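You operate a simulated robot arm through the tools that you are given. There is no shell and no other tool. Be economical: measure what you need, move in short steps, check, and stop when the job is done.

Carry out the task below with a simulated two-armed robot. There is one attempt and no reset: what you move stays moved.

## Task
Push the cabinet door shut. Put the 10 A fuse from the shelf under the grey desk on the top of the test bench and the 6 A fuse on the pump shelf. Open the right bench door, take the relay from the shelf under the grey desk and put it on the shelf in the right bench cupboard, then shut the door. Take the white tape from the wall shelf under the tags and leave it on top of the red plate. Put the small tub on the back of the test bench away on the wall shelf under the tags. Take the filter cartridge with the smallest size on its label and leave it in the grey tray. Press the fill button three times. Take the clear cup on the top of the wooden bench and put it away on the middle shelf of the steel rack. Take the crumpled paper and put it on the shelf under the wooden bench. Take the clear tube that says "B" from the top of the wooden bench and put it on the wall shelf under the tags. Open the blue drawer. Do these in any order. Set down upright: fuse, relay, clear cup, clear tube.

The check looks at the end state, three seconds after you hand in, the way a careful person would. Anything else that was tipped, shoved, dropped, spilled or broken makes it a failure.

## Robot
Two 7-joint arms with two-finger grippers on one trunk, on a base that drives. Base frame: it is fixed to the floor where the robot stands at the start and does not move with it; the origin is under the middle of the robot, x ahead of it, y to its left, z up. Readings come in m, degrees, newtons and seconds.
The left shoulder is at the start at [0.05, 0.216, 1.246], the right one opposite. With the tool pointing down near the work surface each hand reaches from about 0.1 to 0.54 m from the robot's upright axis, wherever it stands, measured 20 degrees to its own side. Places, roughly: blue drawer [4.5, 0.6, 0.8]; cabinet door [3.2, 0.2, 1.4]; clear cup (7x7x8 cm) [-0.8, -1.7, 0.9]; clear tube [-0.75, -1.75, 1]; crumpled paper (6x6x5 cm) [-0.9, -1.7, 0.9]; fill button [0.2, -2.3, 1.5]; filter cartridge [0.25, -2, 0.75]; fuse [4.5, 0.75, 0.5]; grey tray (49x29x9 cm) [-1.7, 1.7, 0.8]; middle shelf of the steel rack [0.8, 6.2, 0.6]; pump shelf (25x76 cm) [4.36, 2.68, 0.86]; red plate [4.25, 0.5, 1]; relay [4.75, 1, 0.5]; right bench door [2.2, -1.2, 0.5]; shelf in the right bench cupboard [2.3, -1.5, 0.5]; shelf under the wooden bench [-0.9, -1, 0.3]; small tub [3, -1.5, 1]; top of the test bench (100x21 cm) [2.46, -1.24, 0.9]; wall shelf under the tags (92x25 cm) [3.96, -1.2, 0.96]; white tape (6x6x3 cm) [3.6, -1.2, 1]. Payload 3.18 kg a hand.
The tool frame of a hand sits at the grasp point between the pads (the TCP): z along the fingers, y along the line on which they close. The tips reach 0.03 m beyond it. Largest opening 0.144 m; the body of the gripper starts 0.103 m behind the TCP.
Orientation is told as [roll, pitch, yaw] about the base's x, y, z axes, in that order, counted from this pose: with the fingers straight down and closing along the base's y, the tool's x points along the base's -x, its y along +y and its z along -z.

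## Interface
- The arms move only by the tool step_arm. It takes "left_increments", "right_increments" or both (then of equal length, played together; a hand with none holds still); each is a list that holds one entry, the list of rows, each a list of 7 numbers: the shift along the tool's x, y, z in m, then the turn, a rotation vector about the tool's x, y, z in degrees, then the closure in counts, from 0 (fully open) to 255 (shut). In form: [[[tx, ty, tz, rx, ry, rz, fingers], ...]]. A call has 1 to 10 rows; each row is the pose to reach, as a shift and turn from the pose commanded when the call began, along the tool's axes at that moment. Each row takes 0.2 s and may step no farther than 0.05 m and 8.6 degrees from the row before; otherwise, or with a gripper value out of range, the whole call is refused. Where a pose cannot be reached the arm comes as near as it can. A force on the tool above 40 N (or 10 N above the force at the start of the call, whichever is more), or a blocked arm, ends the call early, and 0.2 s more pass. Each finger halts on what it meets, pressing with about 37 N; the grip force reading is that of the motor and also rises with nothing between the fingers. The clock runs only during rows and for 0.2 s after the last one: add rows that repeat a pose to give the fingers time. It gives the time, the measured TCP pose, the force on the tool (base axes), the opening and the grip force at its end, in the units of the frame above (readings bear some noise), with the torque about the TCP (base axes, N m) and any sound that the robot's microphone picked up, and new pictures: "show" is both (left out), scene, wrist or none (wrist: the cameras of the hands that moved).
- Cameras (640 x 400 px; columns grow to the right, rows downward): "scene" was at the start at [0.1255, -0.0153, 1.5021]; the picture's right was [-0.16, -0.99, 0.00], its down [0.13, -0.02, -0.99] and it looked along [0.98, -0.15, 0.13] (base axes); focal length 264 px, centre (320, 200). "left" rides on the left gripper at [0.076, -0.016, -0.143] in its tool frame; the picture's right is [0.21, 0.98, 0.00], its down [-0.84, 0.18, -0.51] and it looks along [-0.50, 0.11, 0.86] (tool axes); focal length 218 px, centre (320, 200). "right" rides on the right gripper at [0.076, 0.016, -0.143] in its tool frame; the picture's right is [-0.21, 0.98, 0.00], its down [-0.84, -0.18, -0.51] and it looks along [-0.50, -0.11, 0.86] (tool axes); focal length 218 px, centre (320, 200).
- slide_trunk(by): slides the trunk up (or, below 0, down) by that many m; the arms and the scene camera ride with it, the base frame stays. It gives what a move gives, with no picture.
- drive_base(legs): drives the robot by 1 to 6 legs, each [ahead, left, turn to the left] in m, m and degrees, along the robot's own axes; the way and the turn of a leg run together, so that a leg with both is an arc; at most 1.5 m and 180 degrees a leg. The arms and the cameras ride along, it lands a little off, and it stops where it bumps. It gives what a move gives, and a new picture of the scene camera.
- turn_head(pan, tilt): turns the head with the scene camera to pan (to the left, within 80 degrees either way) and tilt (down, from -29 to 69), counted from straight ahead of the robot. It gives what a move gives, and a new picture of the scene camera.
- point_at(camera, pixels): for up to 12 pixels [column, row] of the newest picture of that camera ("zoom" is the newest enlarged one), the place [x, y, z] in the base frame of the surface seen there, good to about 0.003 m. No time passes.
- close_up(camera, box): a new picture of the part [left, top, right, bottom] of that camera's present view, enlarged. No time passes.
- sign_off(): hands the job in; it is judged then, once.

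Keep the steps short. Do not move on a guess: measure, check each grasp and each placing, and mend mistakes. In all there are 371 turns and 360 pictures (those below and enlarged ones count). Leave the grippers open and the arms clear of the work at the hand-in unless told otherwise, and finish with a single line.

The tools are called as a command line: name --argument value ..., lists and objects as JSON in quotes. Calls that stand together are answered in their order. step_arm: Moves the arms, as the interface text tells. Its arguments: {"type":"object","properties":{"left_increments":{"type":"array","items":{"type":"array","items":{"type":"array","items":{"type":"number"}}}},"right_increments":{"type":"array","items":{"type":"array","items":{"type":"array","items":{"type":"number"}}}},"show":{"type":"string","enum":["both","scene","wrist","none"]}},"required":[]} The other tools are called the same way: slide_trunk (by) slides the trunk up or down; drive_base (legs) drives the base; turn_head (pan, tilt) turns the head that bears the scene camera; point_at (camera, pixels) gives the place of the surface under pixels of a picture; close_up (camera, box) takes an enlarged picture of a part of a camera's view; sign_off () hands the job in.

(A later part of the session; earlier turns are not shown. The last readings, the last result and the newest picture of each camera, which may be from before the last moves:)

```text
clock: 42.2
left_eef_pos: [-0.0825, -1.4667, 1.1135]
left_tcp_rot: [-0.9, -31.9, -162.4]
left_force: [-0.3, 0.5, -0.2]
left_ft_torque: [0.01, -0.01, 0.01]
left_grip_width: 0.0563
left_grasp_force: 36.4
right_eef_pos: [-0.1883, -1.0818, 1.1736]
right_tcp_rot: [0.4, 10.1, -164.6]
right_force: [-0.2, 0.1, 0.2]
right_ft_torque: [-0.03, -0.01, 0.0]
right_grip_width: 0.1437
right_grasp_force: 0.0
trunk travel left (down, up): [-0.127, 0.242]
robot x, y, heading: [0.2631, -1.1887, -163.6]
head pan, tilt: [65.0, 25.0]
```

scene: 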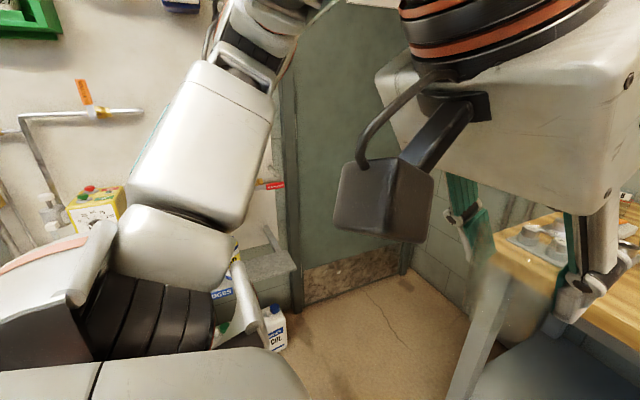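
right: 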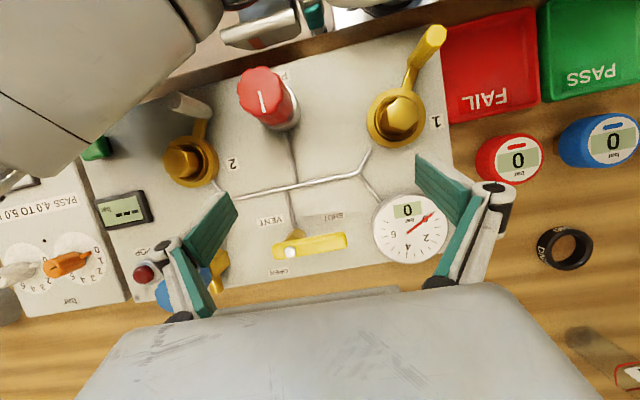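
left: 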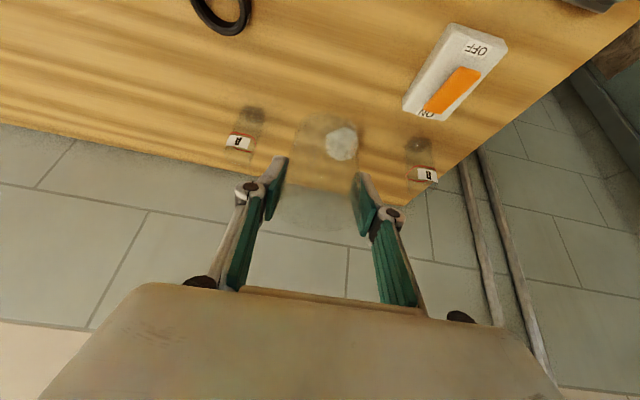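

Turning the robot to face the wall (heading −90°) and looking.

drive_base --legs '[[-0.15, 0, 0], [0, 0, 73.5]]'

turn_head --pan -15 --tilt 15

```text
clock: 46.7
left_eef_pos: [0.5615, -1.5656, 1.1137]
left_tcp_rot: [-0.9, -31.8, -90.6]
left_force: [0.3, -0.1, -0.1]
left_ft_torque: [-0.01, 0.02, 0.01]
left_grip_width: 0.0564
left_grasp_force: 37.3
right_eef_pos: [0.1617, -1.5431, 1.1734]
right_tcp_rot: [0.4, 10.2, -93.1]
right_force: [0.7, 0.9, 1.2]
right_ft_torque: [0.04, -0.04, 0.01]
right_grip_width: 0.1439
right_grasp_force: 0.1
trunk travel left (down, up): [-0.127, 0.242]
robot x, y, heading: [0.4088, -1.1487, -92.0]
head pan, tilt: [65.0, 25.0]
```

scene: 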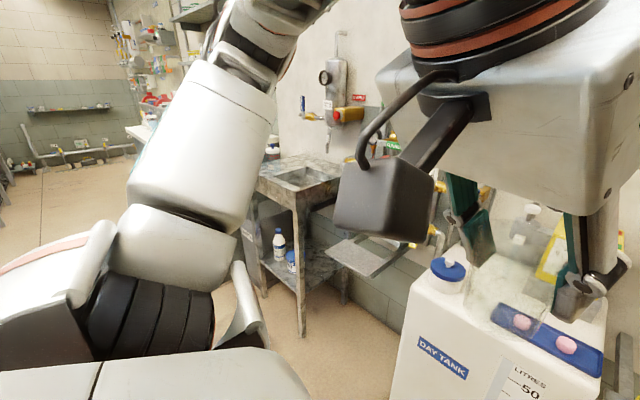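

```text
clock: 48.2
left_eef_pos: [0.5619, -1.5641, 1.1133]
left_tcp_rot: [-0.9, -31.9, -90.7]
left_force: [-0.3, -0.3, 0.1]
left_ft_torque: [0.06, -0.01, -0.05]
left_grip_width: 0.0562
left_grasp_force: 37.1
right_eef_pos: [0.1632, -1.5448, 1.1738]
right_tcp_rot: [0.4, 10.2, -93.0]
right_force: [0.0, 0.2, -0.4]
right_ft_torque: [-0.01, 0.01, -0.01]
right_grip_width: 0.144
right_grasp_force: 0.0
trunk travel left (down, up): [-0.127, 0.242]
robot x, y, heading: [0.4081, -1.1479, -91.9]
head pan, tilt: [-15.0, 15.0]
```

scene: 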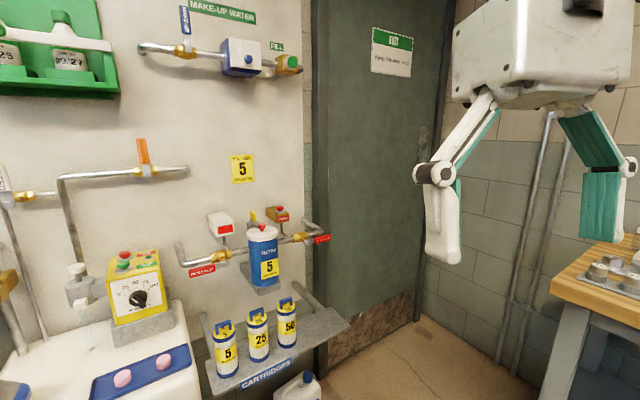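

The button is at ~(291,62), the "5" cartridge at ~(224,350). Zoom and measure.

close_up --camera "scene" --box '[190, 20, 350, 120]'

point_at --camera "scene" --pixels '[[293, 62], [278, 62], [224, 325], [224, 353], [216, 378], [240, 370], [258, 340], [185, 320], [150, 395], [298, 378], [350, 322], [228, 368]]'

```text
4.00 times, centred on (270, 70) of scene
```

zoom: 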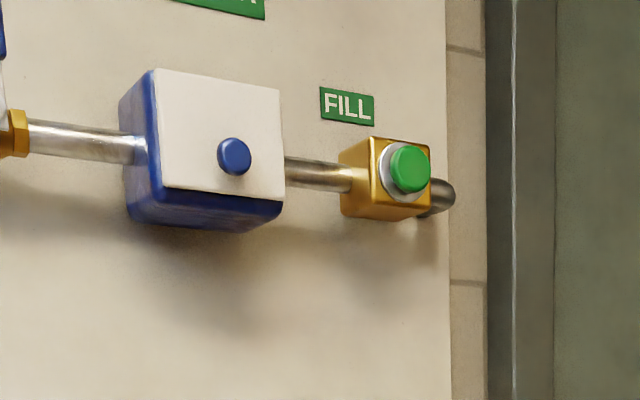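

```text
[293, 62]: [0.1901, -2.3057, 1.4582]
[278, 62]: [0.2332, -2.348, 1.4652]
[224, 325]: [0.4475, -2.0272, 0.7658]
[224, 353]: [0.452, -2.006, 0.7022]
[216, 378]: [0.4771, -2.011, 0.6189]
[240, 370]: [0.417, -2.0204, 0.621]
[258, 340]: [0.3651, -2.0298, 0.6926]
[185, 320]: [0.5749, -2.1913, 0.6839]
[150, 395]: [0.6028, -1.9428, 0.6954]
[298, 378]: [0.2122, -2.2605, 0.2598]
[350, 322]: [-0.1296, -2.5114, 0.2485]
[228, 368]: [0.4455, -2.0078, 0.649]
```

Button face at (0.190,-2.306,1.458). I raise the trunk back up and bring the right hand's closed fingers to horizontal.

slide_trunk --by 0.2

step_arm --right_increments '[[[0, 0, 0, 0, -8.5, 0, 255], [0, 0, 0, 0, -17, 0, 255], [0, 0, 0, 0, -25.5, 0, 255], [0, 0, 0, 0, -34, 0, 255], [0, 0, 0, 0, -42.5, 0, 255], [0, 0, 0, 0, -51, 0, 255], [0, 0, 0, 0, -59, 0, 255], [0, 0, 0, 0, -67, 0, 255], [0, 0, 0, 0, -75, 0, 255], [0, 0, 0, 0, -83, 0, 255]]]' --show "none"

```text
clock: 50.4
left_eef_pos: [0.5621, -1.5656, 1.3124]
left_tcp_rot: [-1.0, -31.8, -90.5]
left_force: [-0.5, 1.3, -0.8]
left_ft_torque: [-0.01, 0.0, -0.02]
left_grip_width: 0.0561
left_grasp_force: 36.9
right_eef_pos: [0.1676, -1.406, 1.4712]
right_tcp_rot: [1.0, -10.5, -93.3]
right_force: [0.5, -0.6, 0.5]
right_ft_torque: [-0.02, 0.04, 0.01]
right_grip_width: 0.144
right_grasp_force: 0.1
trunk travel left (down, up): [-0.327, 0.042]
robot x, y, heading: [0.4073, -1.1476, -92.1]
head pan, tilt: [-15.0, 15.0]
```

```text
clock: 52.6
left_eef_pos: [0.5617, -1.5652, 1.314]
left_tcp_rot: [-0.9, -31.8, -90.6]
left_force: [0.5, -1.0, -0.8]
left_ft_torque: [-0.04, 0.01, -0.04]
left_grip_width: 0.0563
left_grasp_force: 37.4
right_eef_pos: [0.1866, -1.3965, 1.5278]
right_tcp_rot: [165.9, -86.3, 100.9]
right_force: [0.0, -0.5, 0.0]
right_ft_torque: [0.0, -0.01, -0.02]
right_grip_width: 0.0001
right_grasp_force: 31.1
right hand out of reach, approached as far as the arm can: row 9, 10
trunk travel left (down, up): [-0.327, 0.042]
robot x, y, heading: [0.4089, -1.1471, -91.9]
head pan, tilt: [-15.0, 15.0]
```

Right hand now points at the wall. I extend it 0.3 m and lower to button height.

step_arm --right_increments '[[[0.014, 0.003, 0.05, 0, 1, 0, 255], [0.028, 0.007, 0.09, 0, 1, 0, 255], [0.042, 0.01, 0.135, 0, 2, 0, 255], [0.056, 0.013, 0.18, 0, 2, 0, 255], [0.07, 0.017, 0.225, 0, 3, 0, 255], [0.085, 0.02, 0.27, 0, 3.6, 0, 255]]]' --show "scene"

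```text
refused: row 1 steps farther than a row can; nothing moved
```

step_arm --right_increments '[[[0.014, 0.003, 0.045, 0, 1, 0, 255], [0.028, 0.007, 0.09, 0, 1, 0, 255], [0.042, 0.01, 0.135, 0, 2, 0, 255], [0.056, 0.013, 0.18, 0, 2, 0, 255], [0.07, 0.017, 0.225, 0, 3, 0, 255], [0.085, 0.02, 0.27, 0, 3.6, 0, 255]]]' --show "scene"

```text
clock: 54.0
left_eef_pos: [0.5615, -1.5655, 1.3127]
left_tcp_rot: [-0.9, -31.8, -90.6]
left_force: [0.1, 0.4, -0.4]
left_ft_torque: [0.03, 0.01, 0.0]
left_grip_width: 0.0559
left_grasp_force: 36.8
right_eef_pos: [0.1899, -1.6738, 1.4595]
right_tcp_rot: [94.7, -89.1, 172.2]
right_force: [0.2, -0.3, 0.1]
right_ft_torque: [-0.02, -0.01, 0.01]
right_grip_width: 0.0
right_grasp_force: 30.8
right hand out of reach, approached as far as the arm can: row 1, 2, 3
trunk travel left (down, up): [-0.327, 0.042]
robot x, y, heading: [0.4071, -1.1474, -91.9]
head pan, tilt: [-15.0, 15.0]
```

scene: 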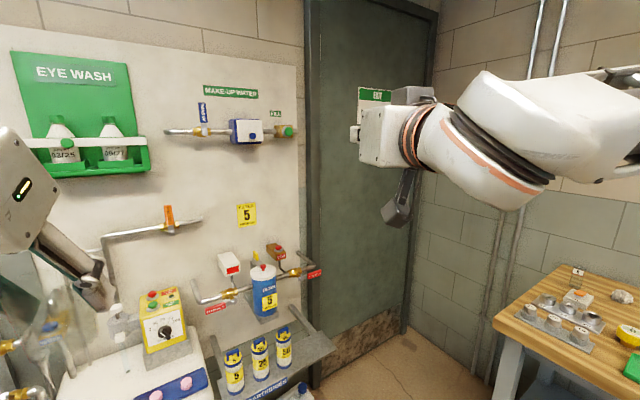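

Check floor obstacles ahead (tank base and jugs) before driving.

turn_head --pan 0 --tilt 45

```text
clock: 55.0
left_eef_pos: [0.5616, -1.5647, 1.3142]
left_tcp_rot: [-0.8, -31.9, -90.6]
left_force: [-0.3, -0.2, 0.4]
left_ft_torque: [0.01, -0.03, 0.01]
left_grip_width: 0.056
left_grasp_force: 36.7
right_eef_pos: [0.1903, -1.6732, 1.4604]
right_tcp_rot: [92.9, -89.1, 174.2]
right_force: [-0.1, -0.2, -0.5]
right_ft_torque: [0.03, 0.04, -0.02]
right_grip_width: 0.0
right_grasp_force: 30.7
trunk travel left (down, up): [-0.327, 0.042]
robot x, y, heading: [0.411, -1.148, -92.0]
head pan, tilt: [0.0, 45.0]
```

scene: 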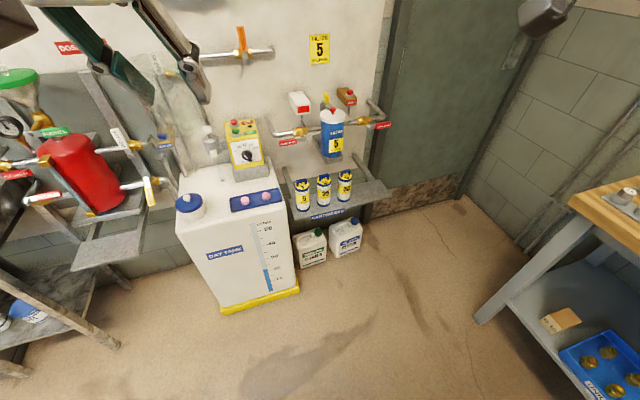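

point_at --camera "scene" --pixels '[[223, 313], [299, 292], [312, 268], [346, 252], [290, 210], [178, 215], [248, 165], [192, 197], [333, 120], [302, 216]]'

```text
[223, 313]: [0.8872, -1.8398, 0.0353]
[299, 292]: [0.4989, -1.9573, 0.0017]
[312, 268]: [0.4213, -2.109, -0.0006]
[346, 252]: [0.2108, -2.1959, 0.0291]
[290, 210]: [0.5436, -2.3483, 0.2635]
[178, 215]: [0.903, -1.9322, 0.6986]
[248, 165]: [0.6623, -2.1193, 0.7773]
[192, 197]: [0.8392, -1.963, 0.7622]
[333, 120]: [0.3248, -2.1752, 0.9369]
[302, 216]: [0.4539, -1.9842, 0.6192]
```

Base room: I can advance 0.35 m. Then extend the arm the rest.

drive_base --legs '[[0.35, 0, 0]]'

step_arm --right_increments '[[[0, 0, 0.04, 0, 0, 0, 255], [0, 0, 0.08, 0, 0, 0, 255], [0, 0, 0.12, 0, 0, 0, 255], [0, 0, 0.16, 0, 0, 0, 255], [0, 0, 0.19, 0, 0, 0, 255]]]' --show "wrist"

```text
clock: 57.2
left_eef_pos: [0.5503, -1.9115, 1.3131]
left_tcp_rot: [-0.9, -31.9, -90.9]
left_force: [0.4, -0.4, -0.9]
left_ft_torque: [0.0, 0.01, 0.03]
left_grip_width: 0.0559
left_grasp_force: 36.9
right_eef_pos: [0.1756, -2.0191, 1.46]
right_tcp_rot: [92.0, -89.1, 174.7]
right_force: [0.2, 0.3, -0.2]
right_ft_torque: [0.01, 0.01, -0.04]
right_grip_width: 0.0
right_grasp_force: 31.0
trunk travel left (down, up): [-0.327, 0.042]
robot x, y, heading: [0.3929, -1.4926, -92.1]
head pan, tilt: [0.0, 45.0]
```

scene: 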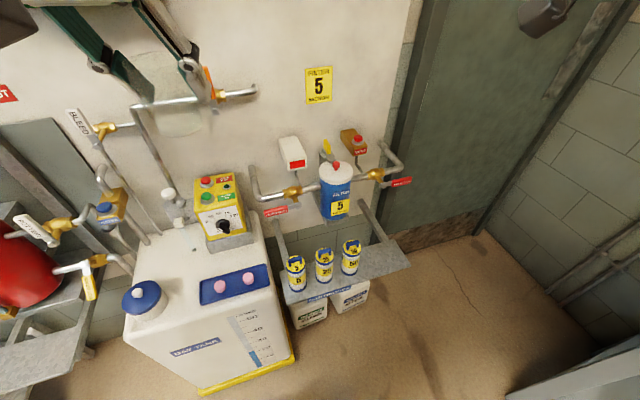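

```text
clock: 58.4
left_eef_pos: [0.5478, -1.9121, 1.3135]
left_tcp_rot: [-0.8, -31.8, -90.8]
left_force: [0.2, 0.0, -1.5]
left_ft_torque: [0.01, 0.04, -0.03]
left_grip_width: 0.056
left_grasp_force: 37.5
right_eef_pos: [0.1664, -2.2088, 1.4595]
right_tcp_rot: [92.0, -89.1, 174.8]
right_force: [0.3, 0.6, -0.5]
right_ft_torque: [0.0, 0.01, 0.01]
right_grip_width: 0.0
right_grasp_force: 30.9
trunk travel left (down, up): [-0.327, 0.042]
robot x, y, heading: [0.3966, -1.4935, -91.9]
head pan, tilt: [0.0, 45.0]
```

right: 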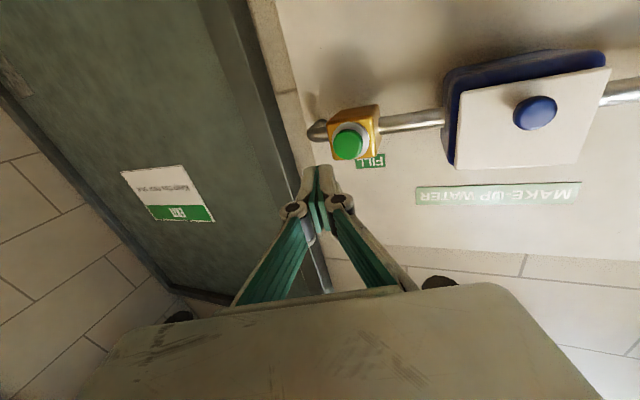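

Measure the button from the wrist camera (347,146).

point_at --camera "right" --pixels '[[347, 146], [340, 146], [355, 146], [347, 138], [347, 153], [318, 172]]'

```text
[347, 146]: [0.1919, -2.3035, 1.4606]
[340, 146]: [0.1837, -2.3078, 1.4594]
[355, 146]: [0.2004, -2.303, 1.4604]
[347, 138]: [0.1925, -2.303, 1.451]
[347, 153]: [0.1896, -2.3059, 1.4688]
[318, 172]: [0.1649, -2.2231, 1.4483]
```

Align 2.9 cm left and press: advance with small final rows, watching force and sound.

step_arm --right_increments '[[[0, 0.029, 0, 0, 0, 0, 255], [0, 0.029, 0.04, 0, 0, 0, 255], [0, 0.029, 0.06, 0, 0, 0, 255], [0, 0.029, 0.068, 0, 0, 0, 255], [0, 0.029, 0.072, 0, 0, 0, 255]]]' --show "wrist"

```text
clock: 59.6
left_eef_pos: [0.5484, -1.911, 1.3144]
left_tcp_rot: [-1.0, -31.9, -90.8]
left_force: [0.2, -1.1, -0.2]
left_ft_torque: [-0.03, 0.01, 0.02]
left_grip_width: 0.0558
left_grasp_force: 37.2
right_eef_pos: [0.1899, -2.2816, 1.4616]
right_tcp_rot: [92.7, -88.9, 174.0]
right_force: [-0.2, 2.3, -0.9]
right_ft_torque: [0.03, -0.02, -0.02]
right_grip_width: 0.0
right_grasp_force: 31.0
trunk travel left (down, up): [-0.327, 0.042]
robot x, y, heading: [0.3971, -1.4936, -92.1]
head pan, tilt: [0.0, 45.0]
heard: click
```

right: 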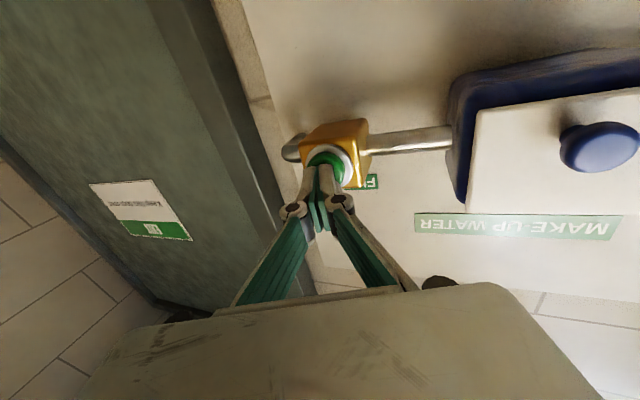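

Click: press 1. Release and press again.

step_arm --right_increments '[[[0, 0, -0.02, 0, 0, 0, 255], [0, 0, -0.03, 0, 0, 0, 255], [0, 0, -0.03, 0, 0, 0, 255], [0, 0, -0.012, 0, 0, 0, 255], [0, 0, 0, 0, 0, 0, 255]]]' --show "none"

step_arm --right_increments '[[[0, 0, -0.02, 0, 0, 0, 255], [0, 0, -0.03, 0, 0, 0, 255], [0, 0, -0.03, 0, 0, 0, 255]]]' --show "none"

```text
clock: 60.8
left_eef_pos: [0.5492, -1.9112, 1.3137]
left_tcp_rot: [-0.9, -31.8, -90.8]
left_force: [-1.1, -0.6, -1.2]
left_ft_torque: [-0.02, 0.0, -0.01]
left_grip_width: 0.0561
left_grasp_force: 37.0
right_eef_pos: [0.1902, -2.2815, 1.4621]
right_tcp_rot: [92.3, -89.1, 174.6]
right_force: [-0.6, 2.1, -0.7]
right_ft_torque: [0.05, 0.0, 0.02]
right_grip_width: 0.0
right_grasp_force: 30.6
trunk travel left (down, up): [-0.327, 0.042]
robot x, y, heading: [0.3967, -1.4894, -91.9]
head pan, tilt: [0.0, 45.0]
heard: click
```

```text
clock: 61.6
left_eef_pos: [0.5499, -1.9117, 1.3134]
left_tcp_rot: [-1.0, -31.8, -90.8]
left_force: [0.4, -1.3, -0.4]
left_ft_torque: [-0.01, 0.02, -0.01]
left_grip_width: 0.0559
left_grasp_force: 37.1
right_eef_pos: [0.1926, -2.2532, 1.4609]
right_tcp_rot: [94.2, -89.2, 172.5]
right_force: [-0.6, -0.1, -0.2]
right_ft_torque: [-0.01, -0.01, -0.01]
right_grip_width: 0.0
right_grasp_force: 30.9
trunk travel left (down, up): [-0.327, 0.042]
robot x, y, heading: [0.3976, -1.4918, -91.8]
head pan, tilt: [0.0, 45.0]
```

Two clicks so far; third press, then retreat.

step_arm --right_increments '[[[0, 0, 0.018, 0, 0, 0, 255], [0, 0, 0.03, 0, 0, 0, 255], [0, 0, 0.018, 0, 0, 0, 255], [0, 0, -0.02, 0, 0, 0, 255], [0, 0, -0.06, 0, 0, 0, 255]]]' --show "wrist"

```text
clock: 62.8
left_eef_pos: [0.5495, -1.91, 1.3129]
left_tcp_rot: [-0.8, -31.9, -90.8]
left_force: [0.3, -0.4, 0.6]
left_ft_torque: [-0.03, -0.01, 0.01]
left_grip_width: 0.0558
left_grasp_force: 36.5
right_eef_pos: [0.1935, -2.1904, 1.4627]
right_tcp_rot: [95.2, -89.0, 171.6]
right_force: [-0.4, -0.2, -0.2]
right_ft_torque: [0.0, 0.0, -0.04]
right_grip_width: 0.0002
right_grasp_force: 30.7
trunk travel left (down, up): [-0.327, 0.042]
robot x, y, heading: [0.3987, -1.4953, -92.0]
head pan, tilt: [0.0, 45.0]
heard: click
```

right: 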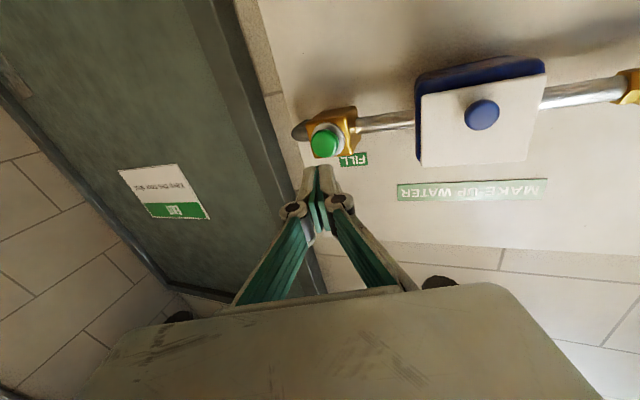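

Three clicks – done. Retract the right hand, shift base 0.12 m left, lower trunk 0.2 for the cartridge.

step_arm --right_increments '[[[0, 0, -0.05, 0, 0, 0, 255], [0, 0, -0.1, 0, 0, 0, 255], [0, 0, -0.15, 0, 0, 0, 255], [0, 0, -0.2, 0, 0, 0, 200], [0, 0, -0.25, 0, 0, 0, 100], [0, 0, -0.3, 0, 0, 0, 0]]]' --show "none"

drive_base --legs '[[0, 0.12, 2]]'

slide_trunk --by -0.15

```text
clock: 64.2
left_eef_pos: [0.5494, -1.9092, 1.3142]
left_tcp_rot: [-0.9, -31.9, -90.8]
left_force: [-0.6, 0.0, -0.6]
left_ft_torque: [-0.04, 0.01, 0.02]
left_grip_width: 0.0558
left_grasp_force: 37.2
right_eef_pos: [0.2169, -1.8946, 1.4694]
right_tcp_rot: [92.0, -89.1, 174.7]
right_force: [0.1, 0.5, 0.1]
right_ft_torque: [-0.02, 0.0, -0.03]
right_grip_width: 0.1443
right_grasp_force: 0.1
right hand out of reach, approached as far as the arm can: row 6
trunk travel left (down, up): [-0.327, 0.042]
robot x, y, heading: [0.4, -1.4943, -92.0]
head pan, tilt: [0.0, 45.0]
```

```text
clock: 65.9
left_eef_pos: [0.6855, -1.9083, 1.3138]
left_tcp_rot: [-0.9, -31.8, -88.9]
left_force: [0.2, -0.3, -0.4]
left_ft_torque: [-0.02, 0.0, 0.0]
left_grip_width: 0.0559
left_grasp_force: 36.5
right_eef_pos: [0.3546, -1.9052, 1.4695]
right_tcp_rot: [86.0, -89.1, -177.4]
right_force: [0.3, 0.3, -0.1]
right_ft_torque: [0.03, -0.01, 0.0]
right_grip_width: 0.1441
right_grasp_force: 0.1
trunk travel left (down, up): [-0.327, 0.042]
robot x, y, heading: [0.519, -1.494, -90.2]
head pan, tilt: [0.0, 45.0]
```

scene: 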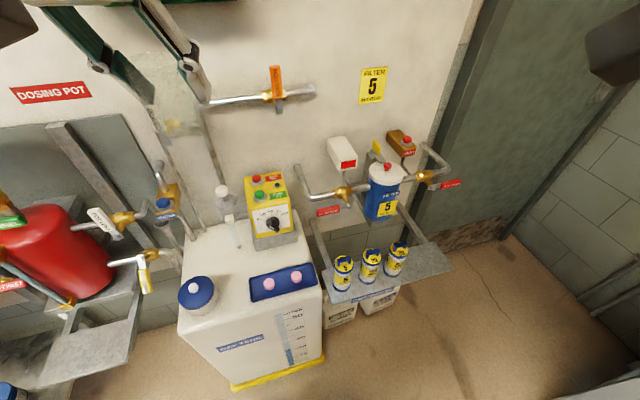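

```text
clock: 67.7
left_eef_pos: [0.6859, -1.907, 1.1645]
left_tcp_rot: [-0.9, -32.1, -89.0]
left_force: [-0.2, -0.3, -0.5]
left_ft_torque: [-0.02, -0.03, 0.0]
left_grip_width: 0.0556
left_grasp_force: 37.4
right_eef_pos: [0.3527, -1.9783, 1.2482]
right_tcp_rot: [3.7, -79.1, -95.3]
right_force: [0.8, 0.1, 0.6]
right_ft_torque: [0.03, 0.0, -0.01]
right_grip_width: 0.1441
right_grasp_force: 0.1
trunk travel left (down, up): [-0.177, 0.192]
robot x, y, heading: [0.5202, -1.4938, -90.0]
head pan, tilt: [0.0, 45.0]
```

close_up --camera "scene" --box '[250, 180, 450, 305]'

```text
3.20 times, centred on (350, 242) of scene
```

zoom: 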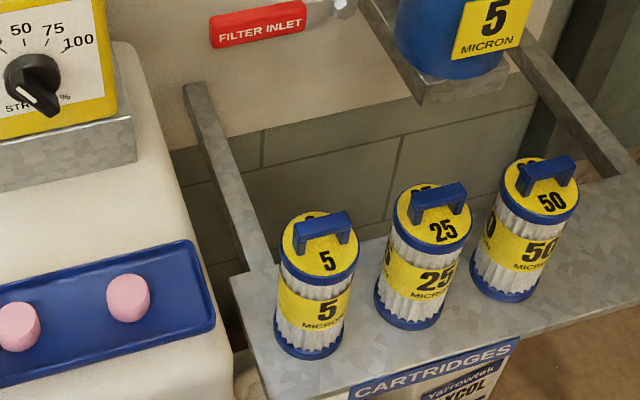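

point_at --camera "zoom" --pixels '[[320, 220], [300, 240], [345, 235], [290, 265], [352, 265], [325, 278], [278, 350], [340, 345], [309, 358], [376, 235], [440, 240], [214, 310]]'

```text
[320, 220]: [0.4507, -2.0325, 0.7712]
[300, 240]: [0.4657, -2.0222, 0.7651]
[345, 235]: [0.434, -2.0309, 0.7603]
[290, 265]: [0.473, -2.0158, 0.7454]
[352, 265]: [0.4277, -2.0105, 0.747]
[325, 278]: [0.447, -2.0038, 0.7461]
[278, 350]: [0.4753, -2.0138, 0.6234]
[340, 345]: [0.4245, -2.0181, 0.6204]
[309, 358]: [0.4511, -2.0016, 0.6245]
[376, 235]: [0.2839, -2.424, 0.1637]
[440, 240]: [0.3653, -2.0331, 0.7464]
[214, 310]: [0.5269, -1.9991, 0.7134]
```

Cartridge 5: centre (0.450,-2.027), body z 0.62–0.75. Bring the right hand down in front of the ledge, pitch −45°.

step_arm --right_increments '[[[0.045, 0, 0.0, 0, 4, 0, 0], [0.09, 0, 0.0, 0, 8, 0, 0], [0.135, 0, 0.0, 0, 12, 0, 0], [0.18, 0, 0.01, 0, 16, 0, 0], [0.225, 0, 0.02, 0, 20, 0, 60], [0.27, 0.0, 0.03, 0, 24, 0, 124], [0.315, 0, 0.035, 0, 28, 0, 124], [0.36, 0, 0.04, 0, 31, 0, 124], [0.405, 0, 0.045, 0, 34, 0, 124], [0.44, 0, 0.05, 0, 34, 0, 124]]]' --show "both"

```text
clock: 69.9
left_eef_pos: [0.6869, -1.9076, 1.1621]
left_tcp_rot: [-0.8, -31.8, -88.8]
left_force: [0.2, -1.3, -0.2]
left_ft_torque: [0.01, -0.01, 0.0]
left_grip_width: 0.0554
left_grasp_force: 36.8
right_eef_pos: [0.3778, -1.9728, 0.8038]
right_tcp_rot: [1.8, -45.1, -95.1]
right_force: [1.0, 0.3, 0.0]
right_ft_torque: [-0.02, 0.0, 0.0]
right_grip_width: 0.0742
right_grasp_force: 0.0
right hand out of reach, approached as far as the arm can: row 1, 2, 3, 4, 5, 6, 7, 8, 9, 10
trunk travel left (down, up): [-0.177, 0.192]
robot x, y, heading: [0.5185, -1.4975, -90.1]
head pan, tilt: [0.0, 45.0]
```

scene: 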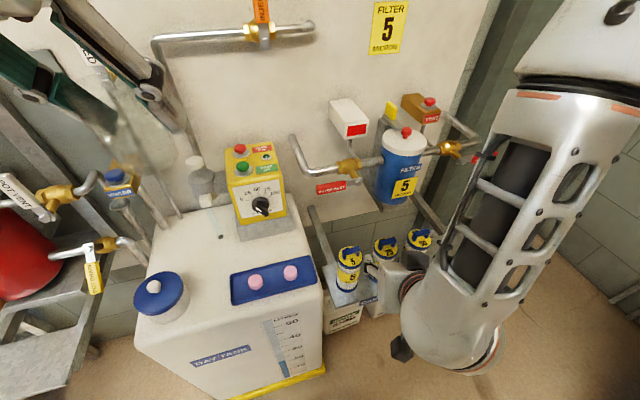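
right: 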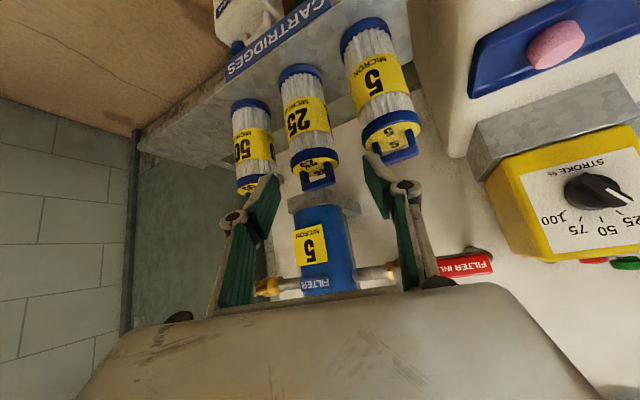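

Now shift left 7.6 cm so the fingers straddle cartridge 5.

step_arm --right_increments '[[[0, 0.04, 0, 0, 0, 0, 124], [0, 0.0765, 0, 0, 0, 0, 124], [0, 0.0765, 0, 0, 0, 0, 124]]]' --show "wrist"

```text
clock: 70.9
left_eef_pos: [0.6841, -1.9084, 1.1624]
left_tcp_rot: [-0.7, -31.7, -88.9]
left_force: [1.1, 0.6, -0.9]
left_ft_torque: [0.01, -0.04, -0.02]
left_grip_width: 0.056
left_grasp_force: 36.8
right_eef_pos: [0.3827, -2.0062, 0.797]
right_tcp_rot: [-1.4, -45.6, -100.8]
right_force: [0.4, 0.4, 0.1]
right_ft_torque: [-0.05, -0.01, -0.02]
right_grip_width: 0.0739
right_grasp_force: 0.1
trunk travel left (down, up): [-0.177, 0.192]
robot x, y, heading: [0.5208, -1.4946, -89.8]
head pan, tilt: [0.0, 45.0]
stopped in row 3 (right hand): the arm was blocked; the commanded pose is now the measured one
```

right: 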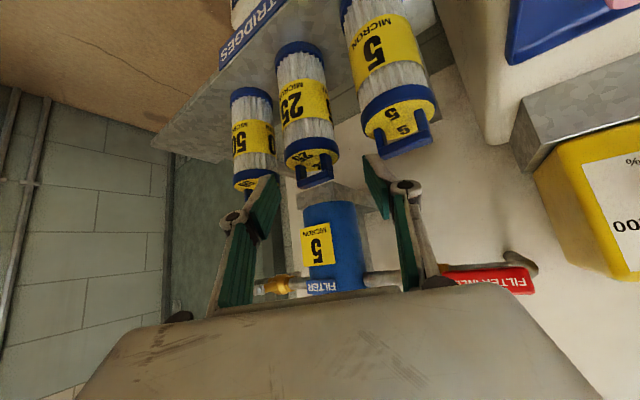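

The arm is blocked going left (joint limits). Back the hand off and shift the base left 0.16 m instead.

step_arm --right_increments '[[[0, 0, -0.04, 0, 0, 0, 124], [-0.02, 0, -0.08, 0, 0, 0, 124], [-0.03, 0, -0.12, 0, 0, 0, 124]]]' --show "none"

drive_base --legs '[[0, 0.16, 0]]'

```text
clock: 71.7
left_eef_pos: [0.685, -1.9078, 1.1637]
left_tcp_rot: [-0.8, -31.9, -88.8]
left_force: [-0.7, -0.4, -0.7]
left_ft_torque: [-0.02, -0.05, 0.0]
left_grip_width: 0.0558
left_grasp_force: 37.2
right_eef_pos: [0.4066, -1.9437, 0.9019]
right_tcp_rot: [-1.4, -45.6, -100.0]
right_force: [-1.0, 0.7, 1.0]
right_ft_torque: [0.0, -0.02, 0.0]
right_grip_width: 0.0739
right_grasp_force: 0.1
right hand out of reach, approached as far as the arm can: row 3
trunk travel left (down, up): [-0.177, 0.192]
robot x, y, heading: [0.5197, -1.496, -90.0]
head pan, tilt: [0.0, 45.0]
```

```text
clock: 73.7
left_eef_pos: [0.8441, -1.9086, 1.1638]
left_tcp_rot: [-0.9, -31.8, -89.0]
left_force: [-0.3, -0.2, -0.9]
left_ft_torque: [0.01, 0.01, -0.06]
left_grip_width: 0.0555
left_grasp_force: 36.9
right_eef_pos: [0.5645, -1.9449, 0.9026]
right_tcp_rot: [-1.4, -45.6, -100.3]
right_force: [-1.1, 0.0, -0.5]
right_ft_torque: [-0.03, 0.0, -0.04]
right_grip_width: 0.0739
right_grasp_force: 0.0
trunk travel left (down, up): [-0.177, 0.192]
robot x, y, heading: [0.6783, -1.4961, -89.9]
head pan, tilt: [0.0, 45.0]
```

scene: 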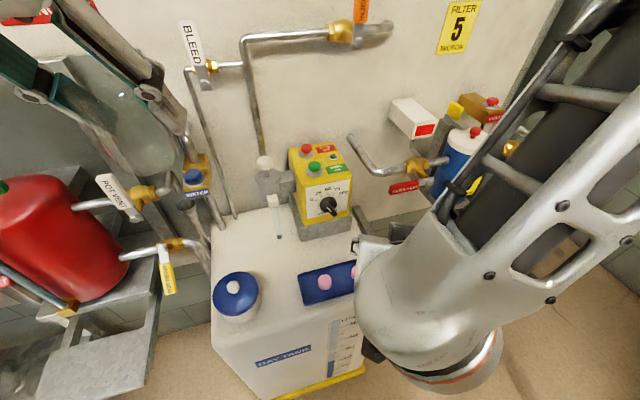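

step_arm --right_increments '[[[0.008, -0.04, 0.013, -1.8, 0, -1.8, 124], [0.025, -0.08, 0.04, -3.5, 0, -3.5, 124], [0.045, -0.111, 0.075, -5.5, 0, -5.5, 124], [0.064, -0.111, 0.106, -7, 0, -7, 124]]]' --show "wrist"

```text
refused: row 2 steps farther than a row can; nothing moved
```

step_arm --right_increments '[[[0.008, -0.035, 0.013, -1.5, 0, -1.5, 124], [0.02, -0.07, 0.032, -3, 0, -3, 124], [0.033, -0.1, 0.053, -4.5, 0, -4.5, 124], [0.05, -0.111, 0.083, -6, 0, -6, 124], [0.064, -0.111, 0.106, -7, 0, -7, 124]]]' --show "wrist"

```text
clock: 74.9
left_eef_pos: [0.8425, -1.9084, 1.1644]
left_tcp_rot: [-0.8, -31.8, -89.0]
left_force: [0.0, -1.4, 0.7]
left_ft_torque: [-0.02, 0.0, 0.02]
left_grip_width: 0.0558
left_grasp_force: 37.2
right_eef_pos: [0.5157, -1.9867, 0.8112]
right_tcp_rot: [-2.8, -44.5, -90.4]
right_force: [-0.7, 0.0, -0.3]
right_ft_torque: [0.01, 0.02, -0.02]
right_grip_width: 0.074
right_grasp_force: 0.1
right hand out of reach, approached as far as the arm can: row 1, 2, 3, 4, 5
trunk travel left (down, up): [-0.177, 0.192]
robot x, y, heading: [0.6792, -1.4945, -90.3]
head pan, tilt: [0.0, 45.0]
```

right: 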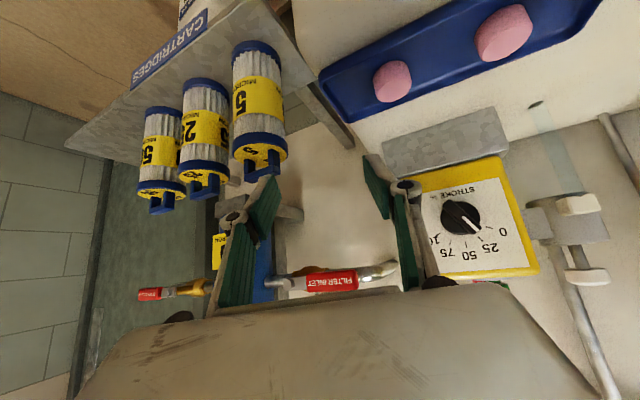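

The arm seems too folded this close. I retract slightly, back the base off 0.15 m and try again.

step_arm --right_increments '[[[-0.02, 0, -0.04, 0, 0, 0, 124]]]' --show "none"

drive_base --legs '[[-0.17, 0, 0]]'

```text
clock: 75.3
left_eef_pos: [0.8424, -1.9062, 1.1643]
left_tcp_rot: [-0.8, -32.0, -89.0]
left_force: [-0.4, 0.1, 0.4]
left_ft_torque: [-0.05, -0.01, 0.01]
left_grip_width: 0.0557
left_grasp_force: 37.0
right_eef_pos: [0.5287, -1.9936, 0.8474]
right_tcp_rot: [-1.7, -45.6, -90.3]
right_force: [-0.2, 0.3, 0.2]
right_ft_torque: [-0.01, 0.0, 0.01]
right_grip_width: 0.074
right_grasp_force: 0.1
right hand out of reach, approached as far as the arm can: row 1
trunk travel left (down, up): [-0.177, 0.192]
robot x, y, heading: [0.6765, -1.4984, -90.3]
head pan, tilt: [0.0, 45.0]
```

```text
clock: 76.8
left_eef_pos: [0.8426, -1.7392, 1.1653]
left_tcp_rot: [-0.8, -31.9, -89.1]
left_force: [1.1, 0.5, 0.4]
left_ft_torque: [-0.03, 0.0, 0.01]
left_grip_width: 0.0555
left_grasp_force: 37.2
right_eef_pos: [0.529, -1.8274, 0.8474]
right_tcp_rot: [-1.7, -45.5, -90.5]
right_force: [0.5, -0.1, -0.4]
right_ft_torque: [0.0, 0.03, 0.03]
right_grip_width: 0.074
right_grasp_force: 0.1
trunk travel left (down, up): [-0.177, 0.192]
robot x, y, heading: [0.6762, -1.3262, -90.4]
head pan, tilt: [0.0, 45.0]
```

scene: 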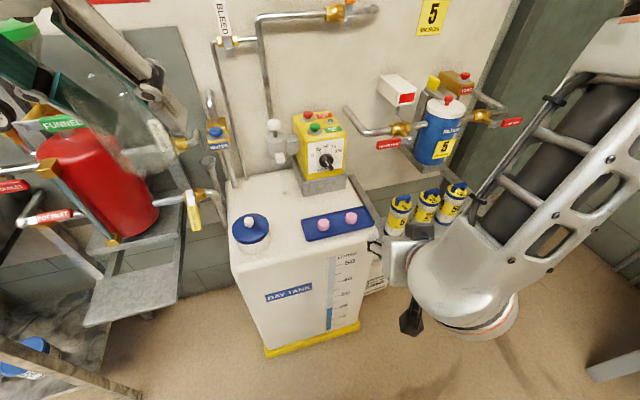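

step_arm --right_increments '[[[0, -0.04, 0.02, 0, 0, 0, 124], [-0.01, -0.079, 0.03, 0, 0, 0, 124], [-0.025, -0.079, 0.075, 0, 0, 0, 124], [-0.04, -0.079, 0.12, 0, 0, 0, 124]]]' --show "wrist"

```text
clock: 77.8
left_eef_pos: [0.8416, -1.741, 1.1633]
left_tcp_rot: [-0.7, -31.8, -89.1]
left_force: [-0.1, -0.4, -0.7]
left_ft_torque: [0.0, -0.02, 0.01]
left_grip_width: 0.0555
left_grasp_force: 37.2
right_eef_pos: [0.4519, -1.9518, 0.8089]
right_tcp_rot: [-2.0, -44.5, -90.5]
right_force: [-1.2, -0.4, 0.1]
right_ft_torque: [0.05, -0.01, -0.02]
right_grip_width: 0.0741
right_grasp_force: 0.1
right hand out of reach, approached as far as the arm can: row 1, 2, 3, 4
trunk travel left (down, up): [-0.177, 0.192]
robot x, y, heading: [0.6768, -1.327, -90.2]
head pan, tilt: [0.0, 45.0]
```

right: 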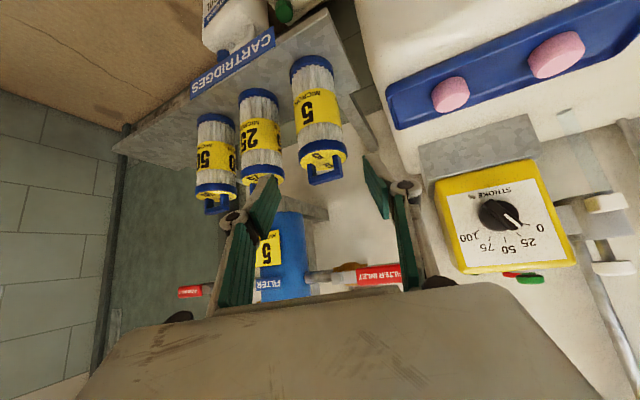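

z seems limited by the shoulder height. Back base 0.1 m, lower trunk 0.08.

drive_base --legs '[[-0.1, 0, 0]]'

slide_trunk --by -0.1

```text
clock: 78.9
left_eef_pos: [0.8421, -1.6422, 1.1636]
left_tcp_rot: [-0.8, -31.9, -88.9]
left_force: [0.3, 0.5, -0.3]
left_ft_torque: [-0.02, -0.02, 0.02]
left_grip_width: 0.0554
left_grasp_force: 37.2
right_eef_pos: [0.4541, -1.8533, 0.8091]
right_tcp_rot: [-2.0, -44.7, -90.5]
right_force: [-0.3, -0.1, 0.4]
right_ft_torque: [0.0, 0.02, 0.01]
right_grip_width: 0.0739
right_grasp_force: 0.1
trunk travel left (down, up): [-0.177, 0.192]
robot x, y, heading: [0.6811, -1.229, -90.1]
head pan, tilt: [0.0, 45.0]
```

scene: 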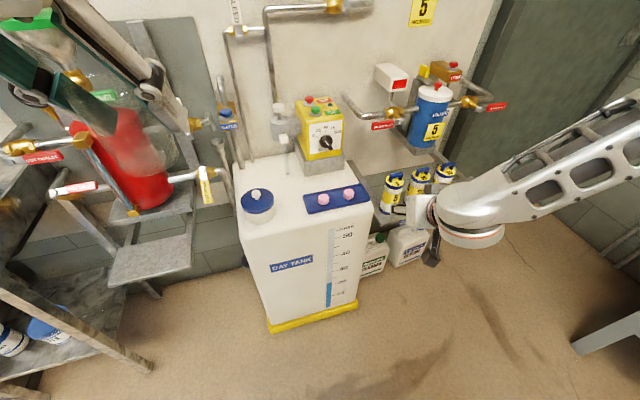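

```text
clock: 80.2
left_eef_pos: [0.8439, -1.643, 1.0656]
left_tcp_rot: [-0.8, -32.1, -88.9]
left_force: [0.9, 0.1, 0.4]
left_ft_torque: [-0.07, 0.0, 0.04]
left_grip_width: 0.0554
left_grasp_force: 36.9
right_eef_pos: [0.456, -1.7929, 0.5502]
right_tcp_rot: [-2.1, -25.5, -90.4]
right_force: [0.1, 0.8, 0.6]
right_ft_torque: [-0.02, -0.02, 0.0]
right_grip_width: 0.0741
right_grasp_force: 0.0
trunk travel left (down, up): [-0.077, 0.292]
robot x, y, heading: [0.6779, -1.2312, -90.2]
head pan, tilt: [0.0, 45.0]
```

The hand sagged when the trunk moved. I now raise and re-pitch it to the pre-grasp.

step_arm --right_increments '[[[-0.02, 0, -0.043, 0, -4, 0, 124], [-0.041, 0, -0.086, 0, -8, 0, 124], [-0.062, 0, -0.13, 0, -12, 0, 124], [-0.083, 0, -0.174, 0, -16, 0, 124], [-0.103, 0, -0.217, 0, -20, 0, 124], [-0.144, -0.002, -0.197, 0, -20, 0, 124], [-0.185, -0.004, -0.178, 0, -20, 0, 124], [-0.227, -0.004, -0.158, 0, -20, 0, 124]]]' --show "wrist"

```text
clock: 82.0
left_eef_pos: [0.8436, -1.6452, 1.0621]
left_tcp_rot: [-0.7, -31.8, -88.9]
left_force: [0.0, 0.0, -0.7]
left_ft_torque: [0.01, 0.01, 0.02]
left_grip_width: 0.0553
left_grasp_force: 37.2
right_eef_pos: [0.4582, -1.9315, 0.7862]
right_tcp_rot: [-2.7, -45.1, -89.4]
right_force: [0.7, 0.5, 0.8]
right_ft_torque: [0.02, 0.0, 0.03]
right_grip_width: 0.0737
right_grasp_force: 0.1
right hand out of reach, approached as far as the arm can: row 1, 2, 4, 5
trunk travel left (down, up): [-0.077, 0.292]
robot x, y, heading: [0.6793, -1.2314, -90.4]
head pan, tilt: [0.0, 45.0]
```

right: 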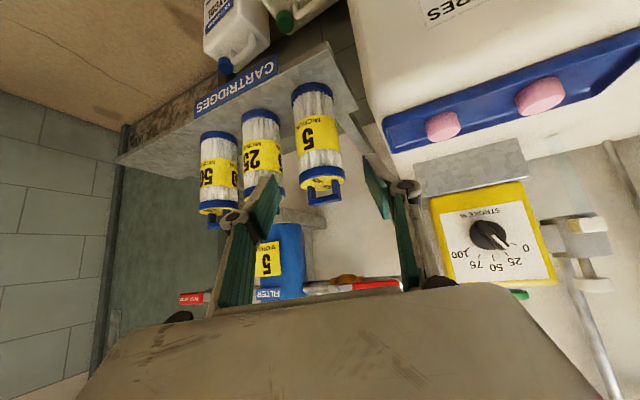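

Check the cartridge position via the wrist camera.

point_at --camera "right" --pixels '[[302, 180], [343, 180], [322, 180], [297, 92], [332, 92], [316, 135], [278, 192], [322, 198]]'

```text
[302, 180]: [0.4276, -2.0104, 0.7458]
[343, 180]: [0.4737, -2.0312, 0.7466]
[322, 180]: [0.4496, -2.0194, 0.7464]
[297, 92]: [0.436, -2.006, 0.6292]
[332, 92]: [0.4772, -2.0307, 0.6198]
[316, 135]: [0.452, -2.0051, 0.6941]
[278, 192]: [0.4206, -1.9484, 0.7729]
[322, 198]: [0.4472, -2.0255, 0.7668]
```

Confirmed centre ≈(0.451,-2.028). Advance in stages.

step_arm --right_increments '[[[-0.002, -0.007, 0.03, 0, 0, 0, 124], [-0.004, -0.007, 0.065, 0, 0, 0, 124], [-0.006, -0.007, 0.1, 0, 0, 0, 124], [-0.007, -0.007, 0.128, 0, 0, 0, 124]]]' --show "wrist"

```text
clock: 83.0
left_eef_pos: [0.8425, -1.6446, 1.0625]
left_tcp_rot: [-0.9, -31.8, -89.0]
left_force: [-0.1, -0.6, -1.1]
left_ft_torque: [-0.01, 0.03, -0.02]
left_grip_width: 0.0552
left_grasp_force: 37.0
right_eef_pos: [0.4446, -2.0276, 0.7007]
right_tcp_rot: [-2.7, -45.2, -89.4]
right_force: [-0.3, 0.8, -0.4]
right_ft_torque: [0.0, 0.04, -0.01]
right_grip_width: 0.0739
right_grasp_force: 0.0
trunk travel left (down, up): [-0.077, 0.292]
robot x, y, heading: [0.6831, -1.2317, -90.4]
head pan, tilt: [0.0, 45.0]
```

right: 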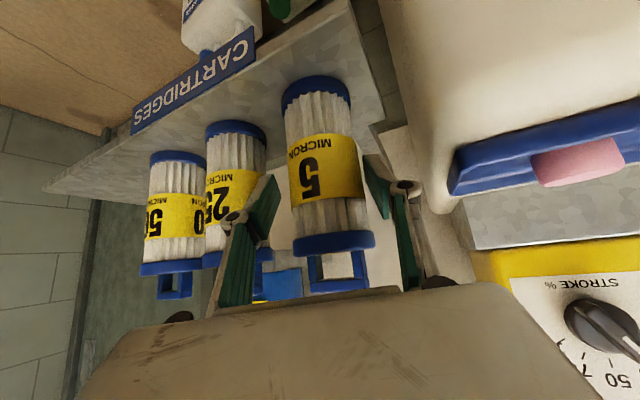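

Cartridge is between the pads. Close.

step_arm --right_increments '[[[0, 0.004, 0, 0, 0, 0, 124], [0, 0.004, 0, 0, 0, 0, 220], [0, 0.004, 0, 0, 0, 0, 220], [0, 0.004, 0, 0, 0, 0, 220]]]' --show "wrist"

```text
clock: 84.0
left_eef_pos: [0.8425, -1.6435, 1.0648]
left_tcp_rot: [-0.9, -31.8, -89.0]
left_force: [-0.1, -0.2, 0.0]
left_ft_torque: [0.0, -0.03, 0.0]
left_grip_width: 0.0554
left_grasp_force: 37.2
right_eef_pos: [0.4486, -2.027, 0.7045]
right_tcp_rot: [-2.7, -45.4, -89.4]
right_force: [1.9, -1.3, 3.5]
right_ft_torque: [-0.1, -0.3, 0.02]
right_grip_width: 0.0563
right_grasp_force: 37.3
trunk travel left (down, up): [-0.077, 0.292]
robot x, y, heading: [0.6821, -1.2274, -90.3]
head pan, tilt: [0.0, 45.0]
```

right: 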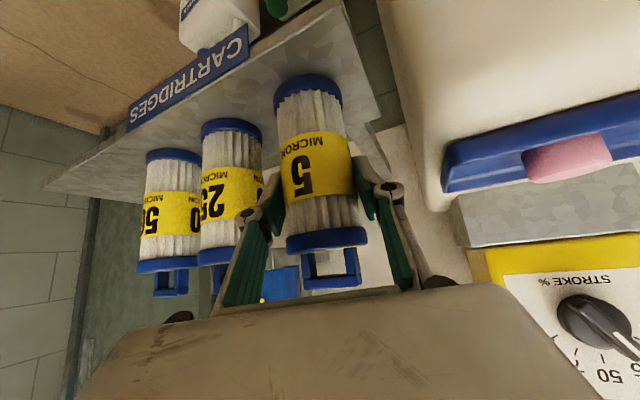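

Gripped. Lift 8 cm, then back the base away.

step_arm --right_increments '[[[-0.014, 0, -0.014, 0, 0, 0, 220], [-0.03, 0, -0.03, 0, 0, 0, 220], [-0.045, 0, -0.045, 0, 0, 0, 220], [-0.06, 0, -0.06, 0, 0, 0, 220]]]' --show "wrist"

drive_base --legs '[[-0.5, 0, 0]]'

```text
clock: 85.0
left_eef_pos: [0.8434, -1.6428, 1.0646]
left_tcp_rot: [-0.8, -31.9, -89.0]
left_force: [-0.3, 0.4, -0.5]
left_ft_torque: [-0.01, -0.01, -0.02]
left_grip_width: 0.0555
left_grasp_force: 36.3
right_eef_pos: [0.4508, -2.0267, 0.7899]
right_tcp_rot: [-2.8, -45.3, -89.4]
right_force: [0.6, -0.2, -1.4]
right_ft_torque: [0.01, -0.02, 0.0]
right_grip_width: 0.0559
right_grasp_force: 37.3
trunk travel left (down, up): [-0.077, 0.292]
robot x, y, heading: [0.6787, -1.2304, -90.2]
head pan, tilt: [0.0, 45.0]
```

right: 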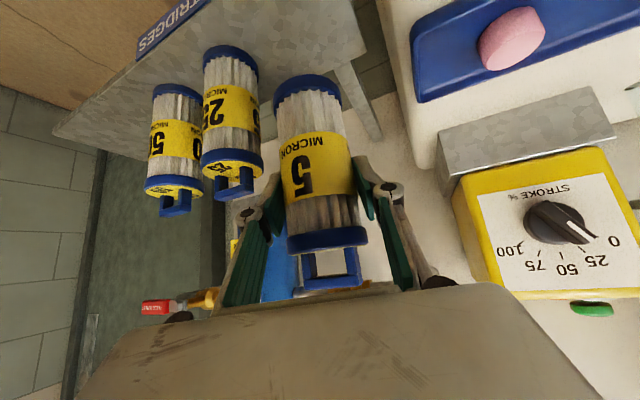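

```text
clock: 88.0
left_eef_pos: [0.8438, -1.1398, 1.0639]
left_tcp_rot: [-0.8, -31.7, -89.1]
left_force: [0.2, 1.0, -0.3]
left_ft_torque: [-0.02, -0.03, -0.02]
left_grip_width: 0.0553
left_grasp_force: 37.0
right_eef_pos: [0.4506, -1.5205, 0.7888]
right_tcp_rot: [-2.7, -45.2, -89.5]
right_force: [0.5, 0.3, -0.9]
right_ft_torque: [0.02, -0.03, 0.0]
right_grip_width: 0.0557
right_grasp_force: 37.1
trunk travel left (down, up): [-0.077, 0.292]
robot x, y, heading: [0.6835, -0.727, -90.5]
head pan, tilt: [0.0, 45.0]
```

scene: 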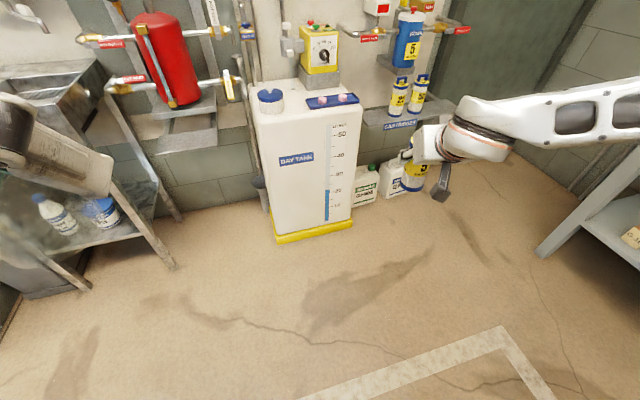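

Cartridge held. Now turn toward the grey tray side and look.

drive_base --legs '[[-0.9, 0, 0], [0, 0, -120]]'

turn_head --pan 0 --tilt 20

```text
clock: 97.8
left_eef_pos: [0.2459, 0.2546, 1.0626]
left_tcp_rot: [-0.7, -31.8, 149.0]
left_force: [0.6, -0.2, 0.5]
left_ft_torque: [0.03, 0.0, 0.04]
left_grip_width: 0.055
left_grasp_force: 37.1
right_eef_pos: [0.1293, 0.7915, 0.789]
right_tcp_rot: [-2.7, -45.2, 148.7]
right_force: [-0.3, 0.2, -1.2]
right_ft_torque: [-0.04, 0.02, -0.01]
right_grip_width: 0.0555
right_grasp_force: 36.6
trunk travel left (down, up): [-0.077, 0.292]
robot x, y, heading: [0.6817, 0.1795, 147.9]
head pan, tilt: [0.0, 45.0]
```

scene: 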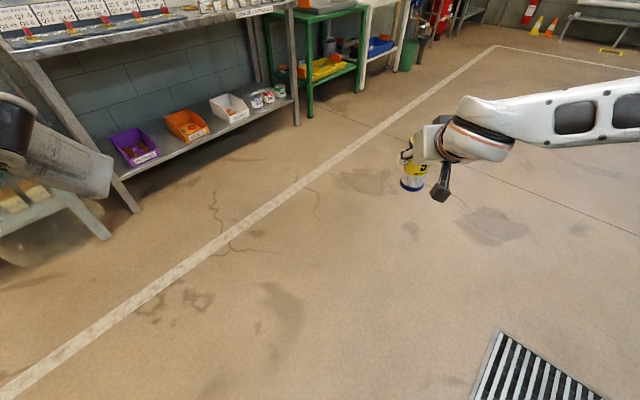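

```text
clock: 98.7
left_eef_pos: [0.2456, 0.2555, 1.0635]
left_tcp_rot: [-0.7, -31.8, 149.0]
left_force: [0.1, -0.4, 0.0]
left_ft_torque: [0.0, 0.01, -0.01]
left_grip_width: 0.0555
left_grasp_force: 37.5
right_eef_pos: [0.1294, 0.7907, 0.7892]
right_tcp_rot: [-2.7, -45.2, 148.6]
right_force: [-0.6, -0.4, -1.4]
right_ft_torque: [0.01, -0.04, 0.02]
right_grip_width: 0.0559
right_grasp_force: 36.9
trunk travel left (down, up): [-0.077, 0.292]
robot x, y, heading: [0.6815, 0.1747, 147.7]
head pan, tilt: [0.0, 20.0]
```

scene: 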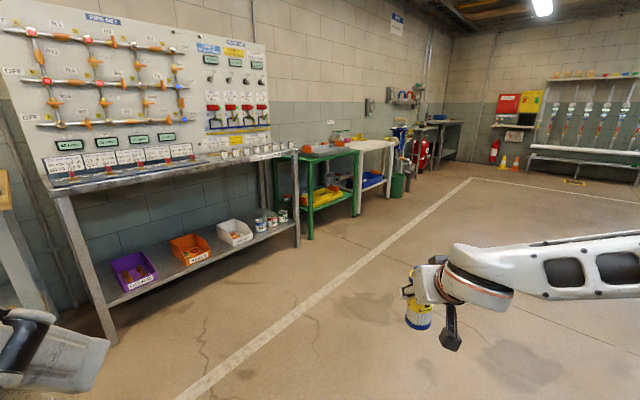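

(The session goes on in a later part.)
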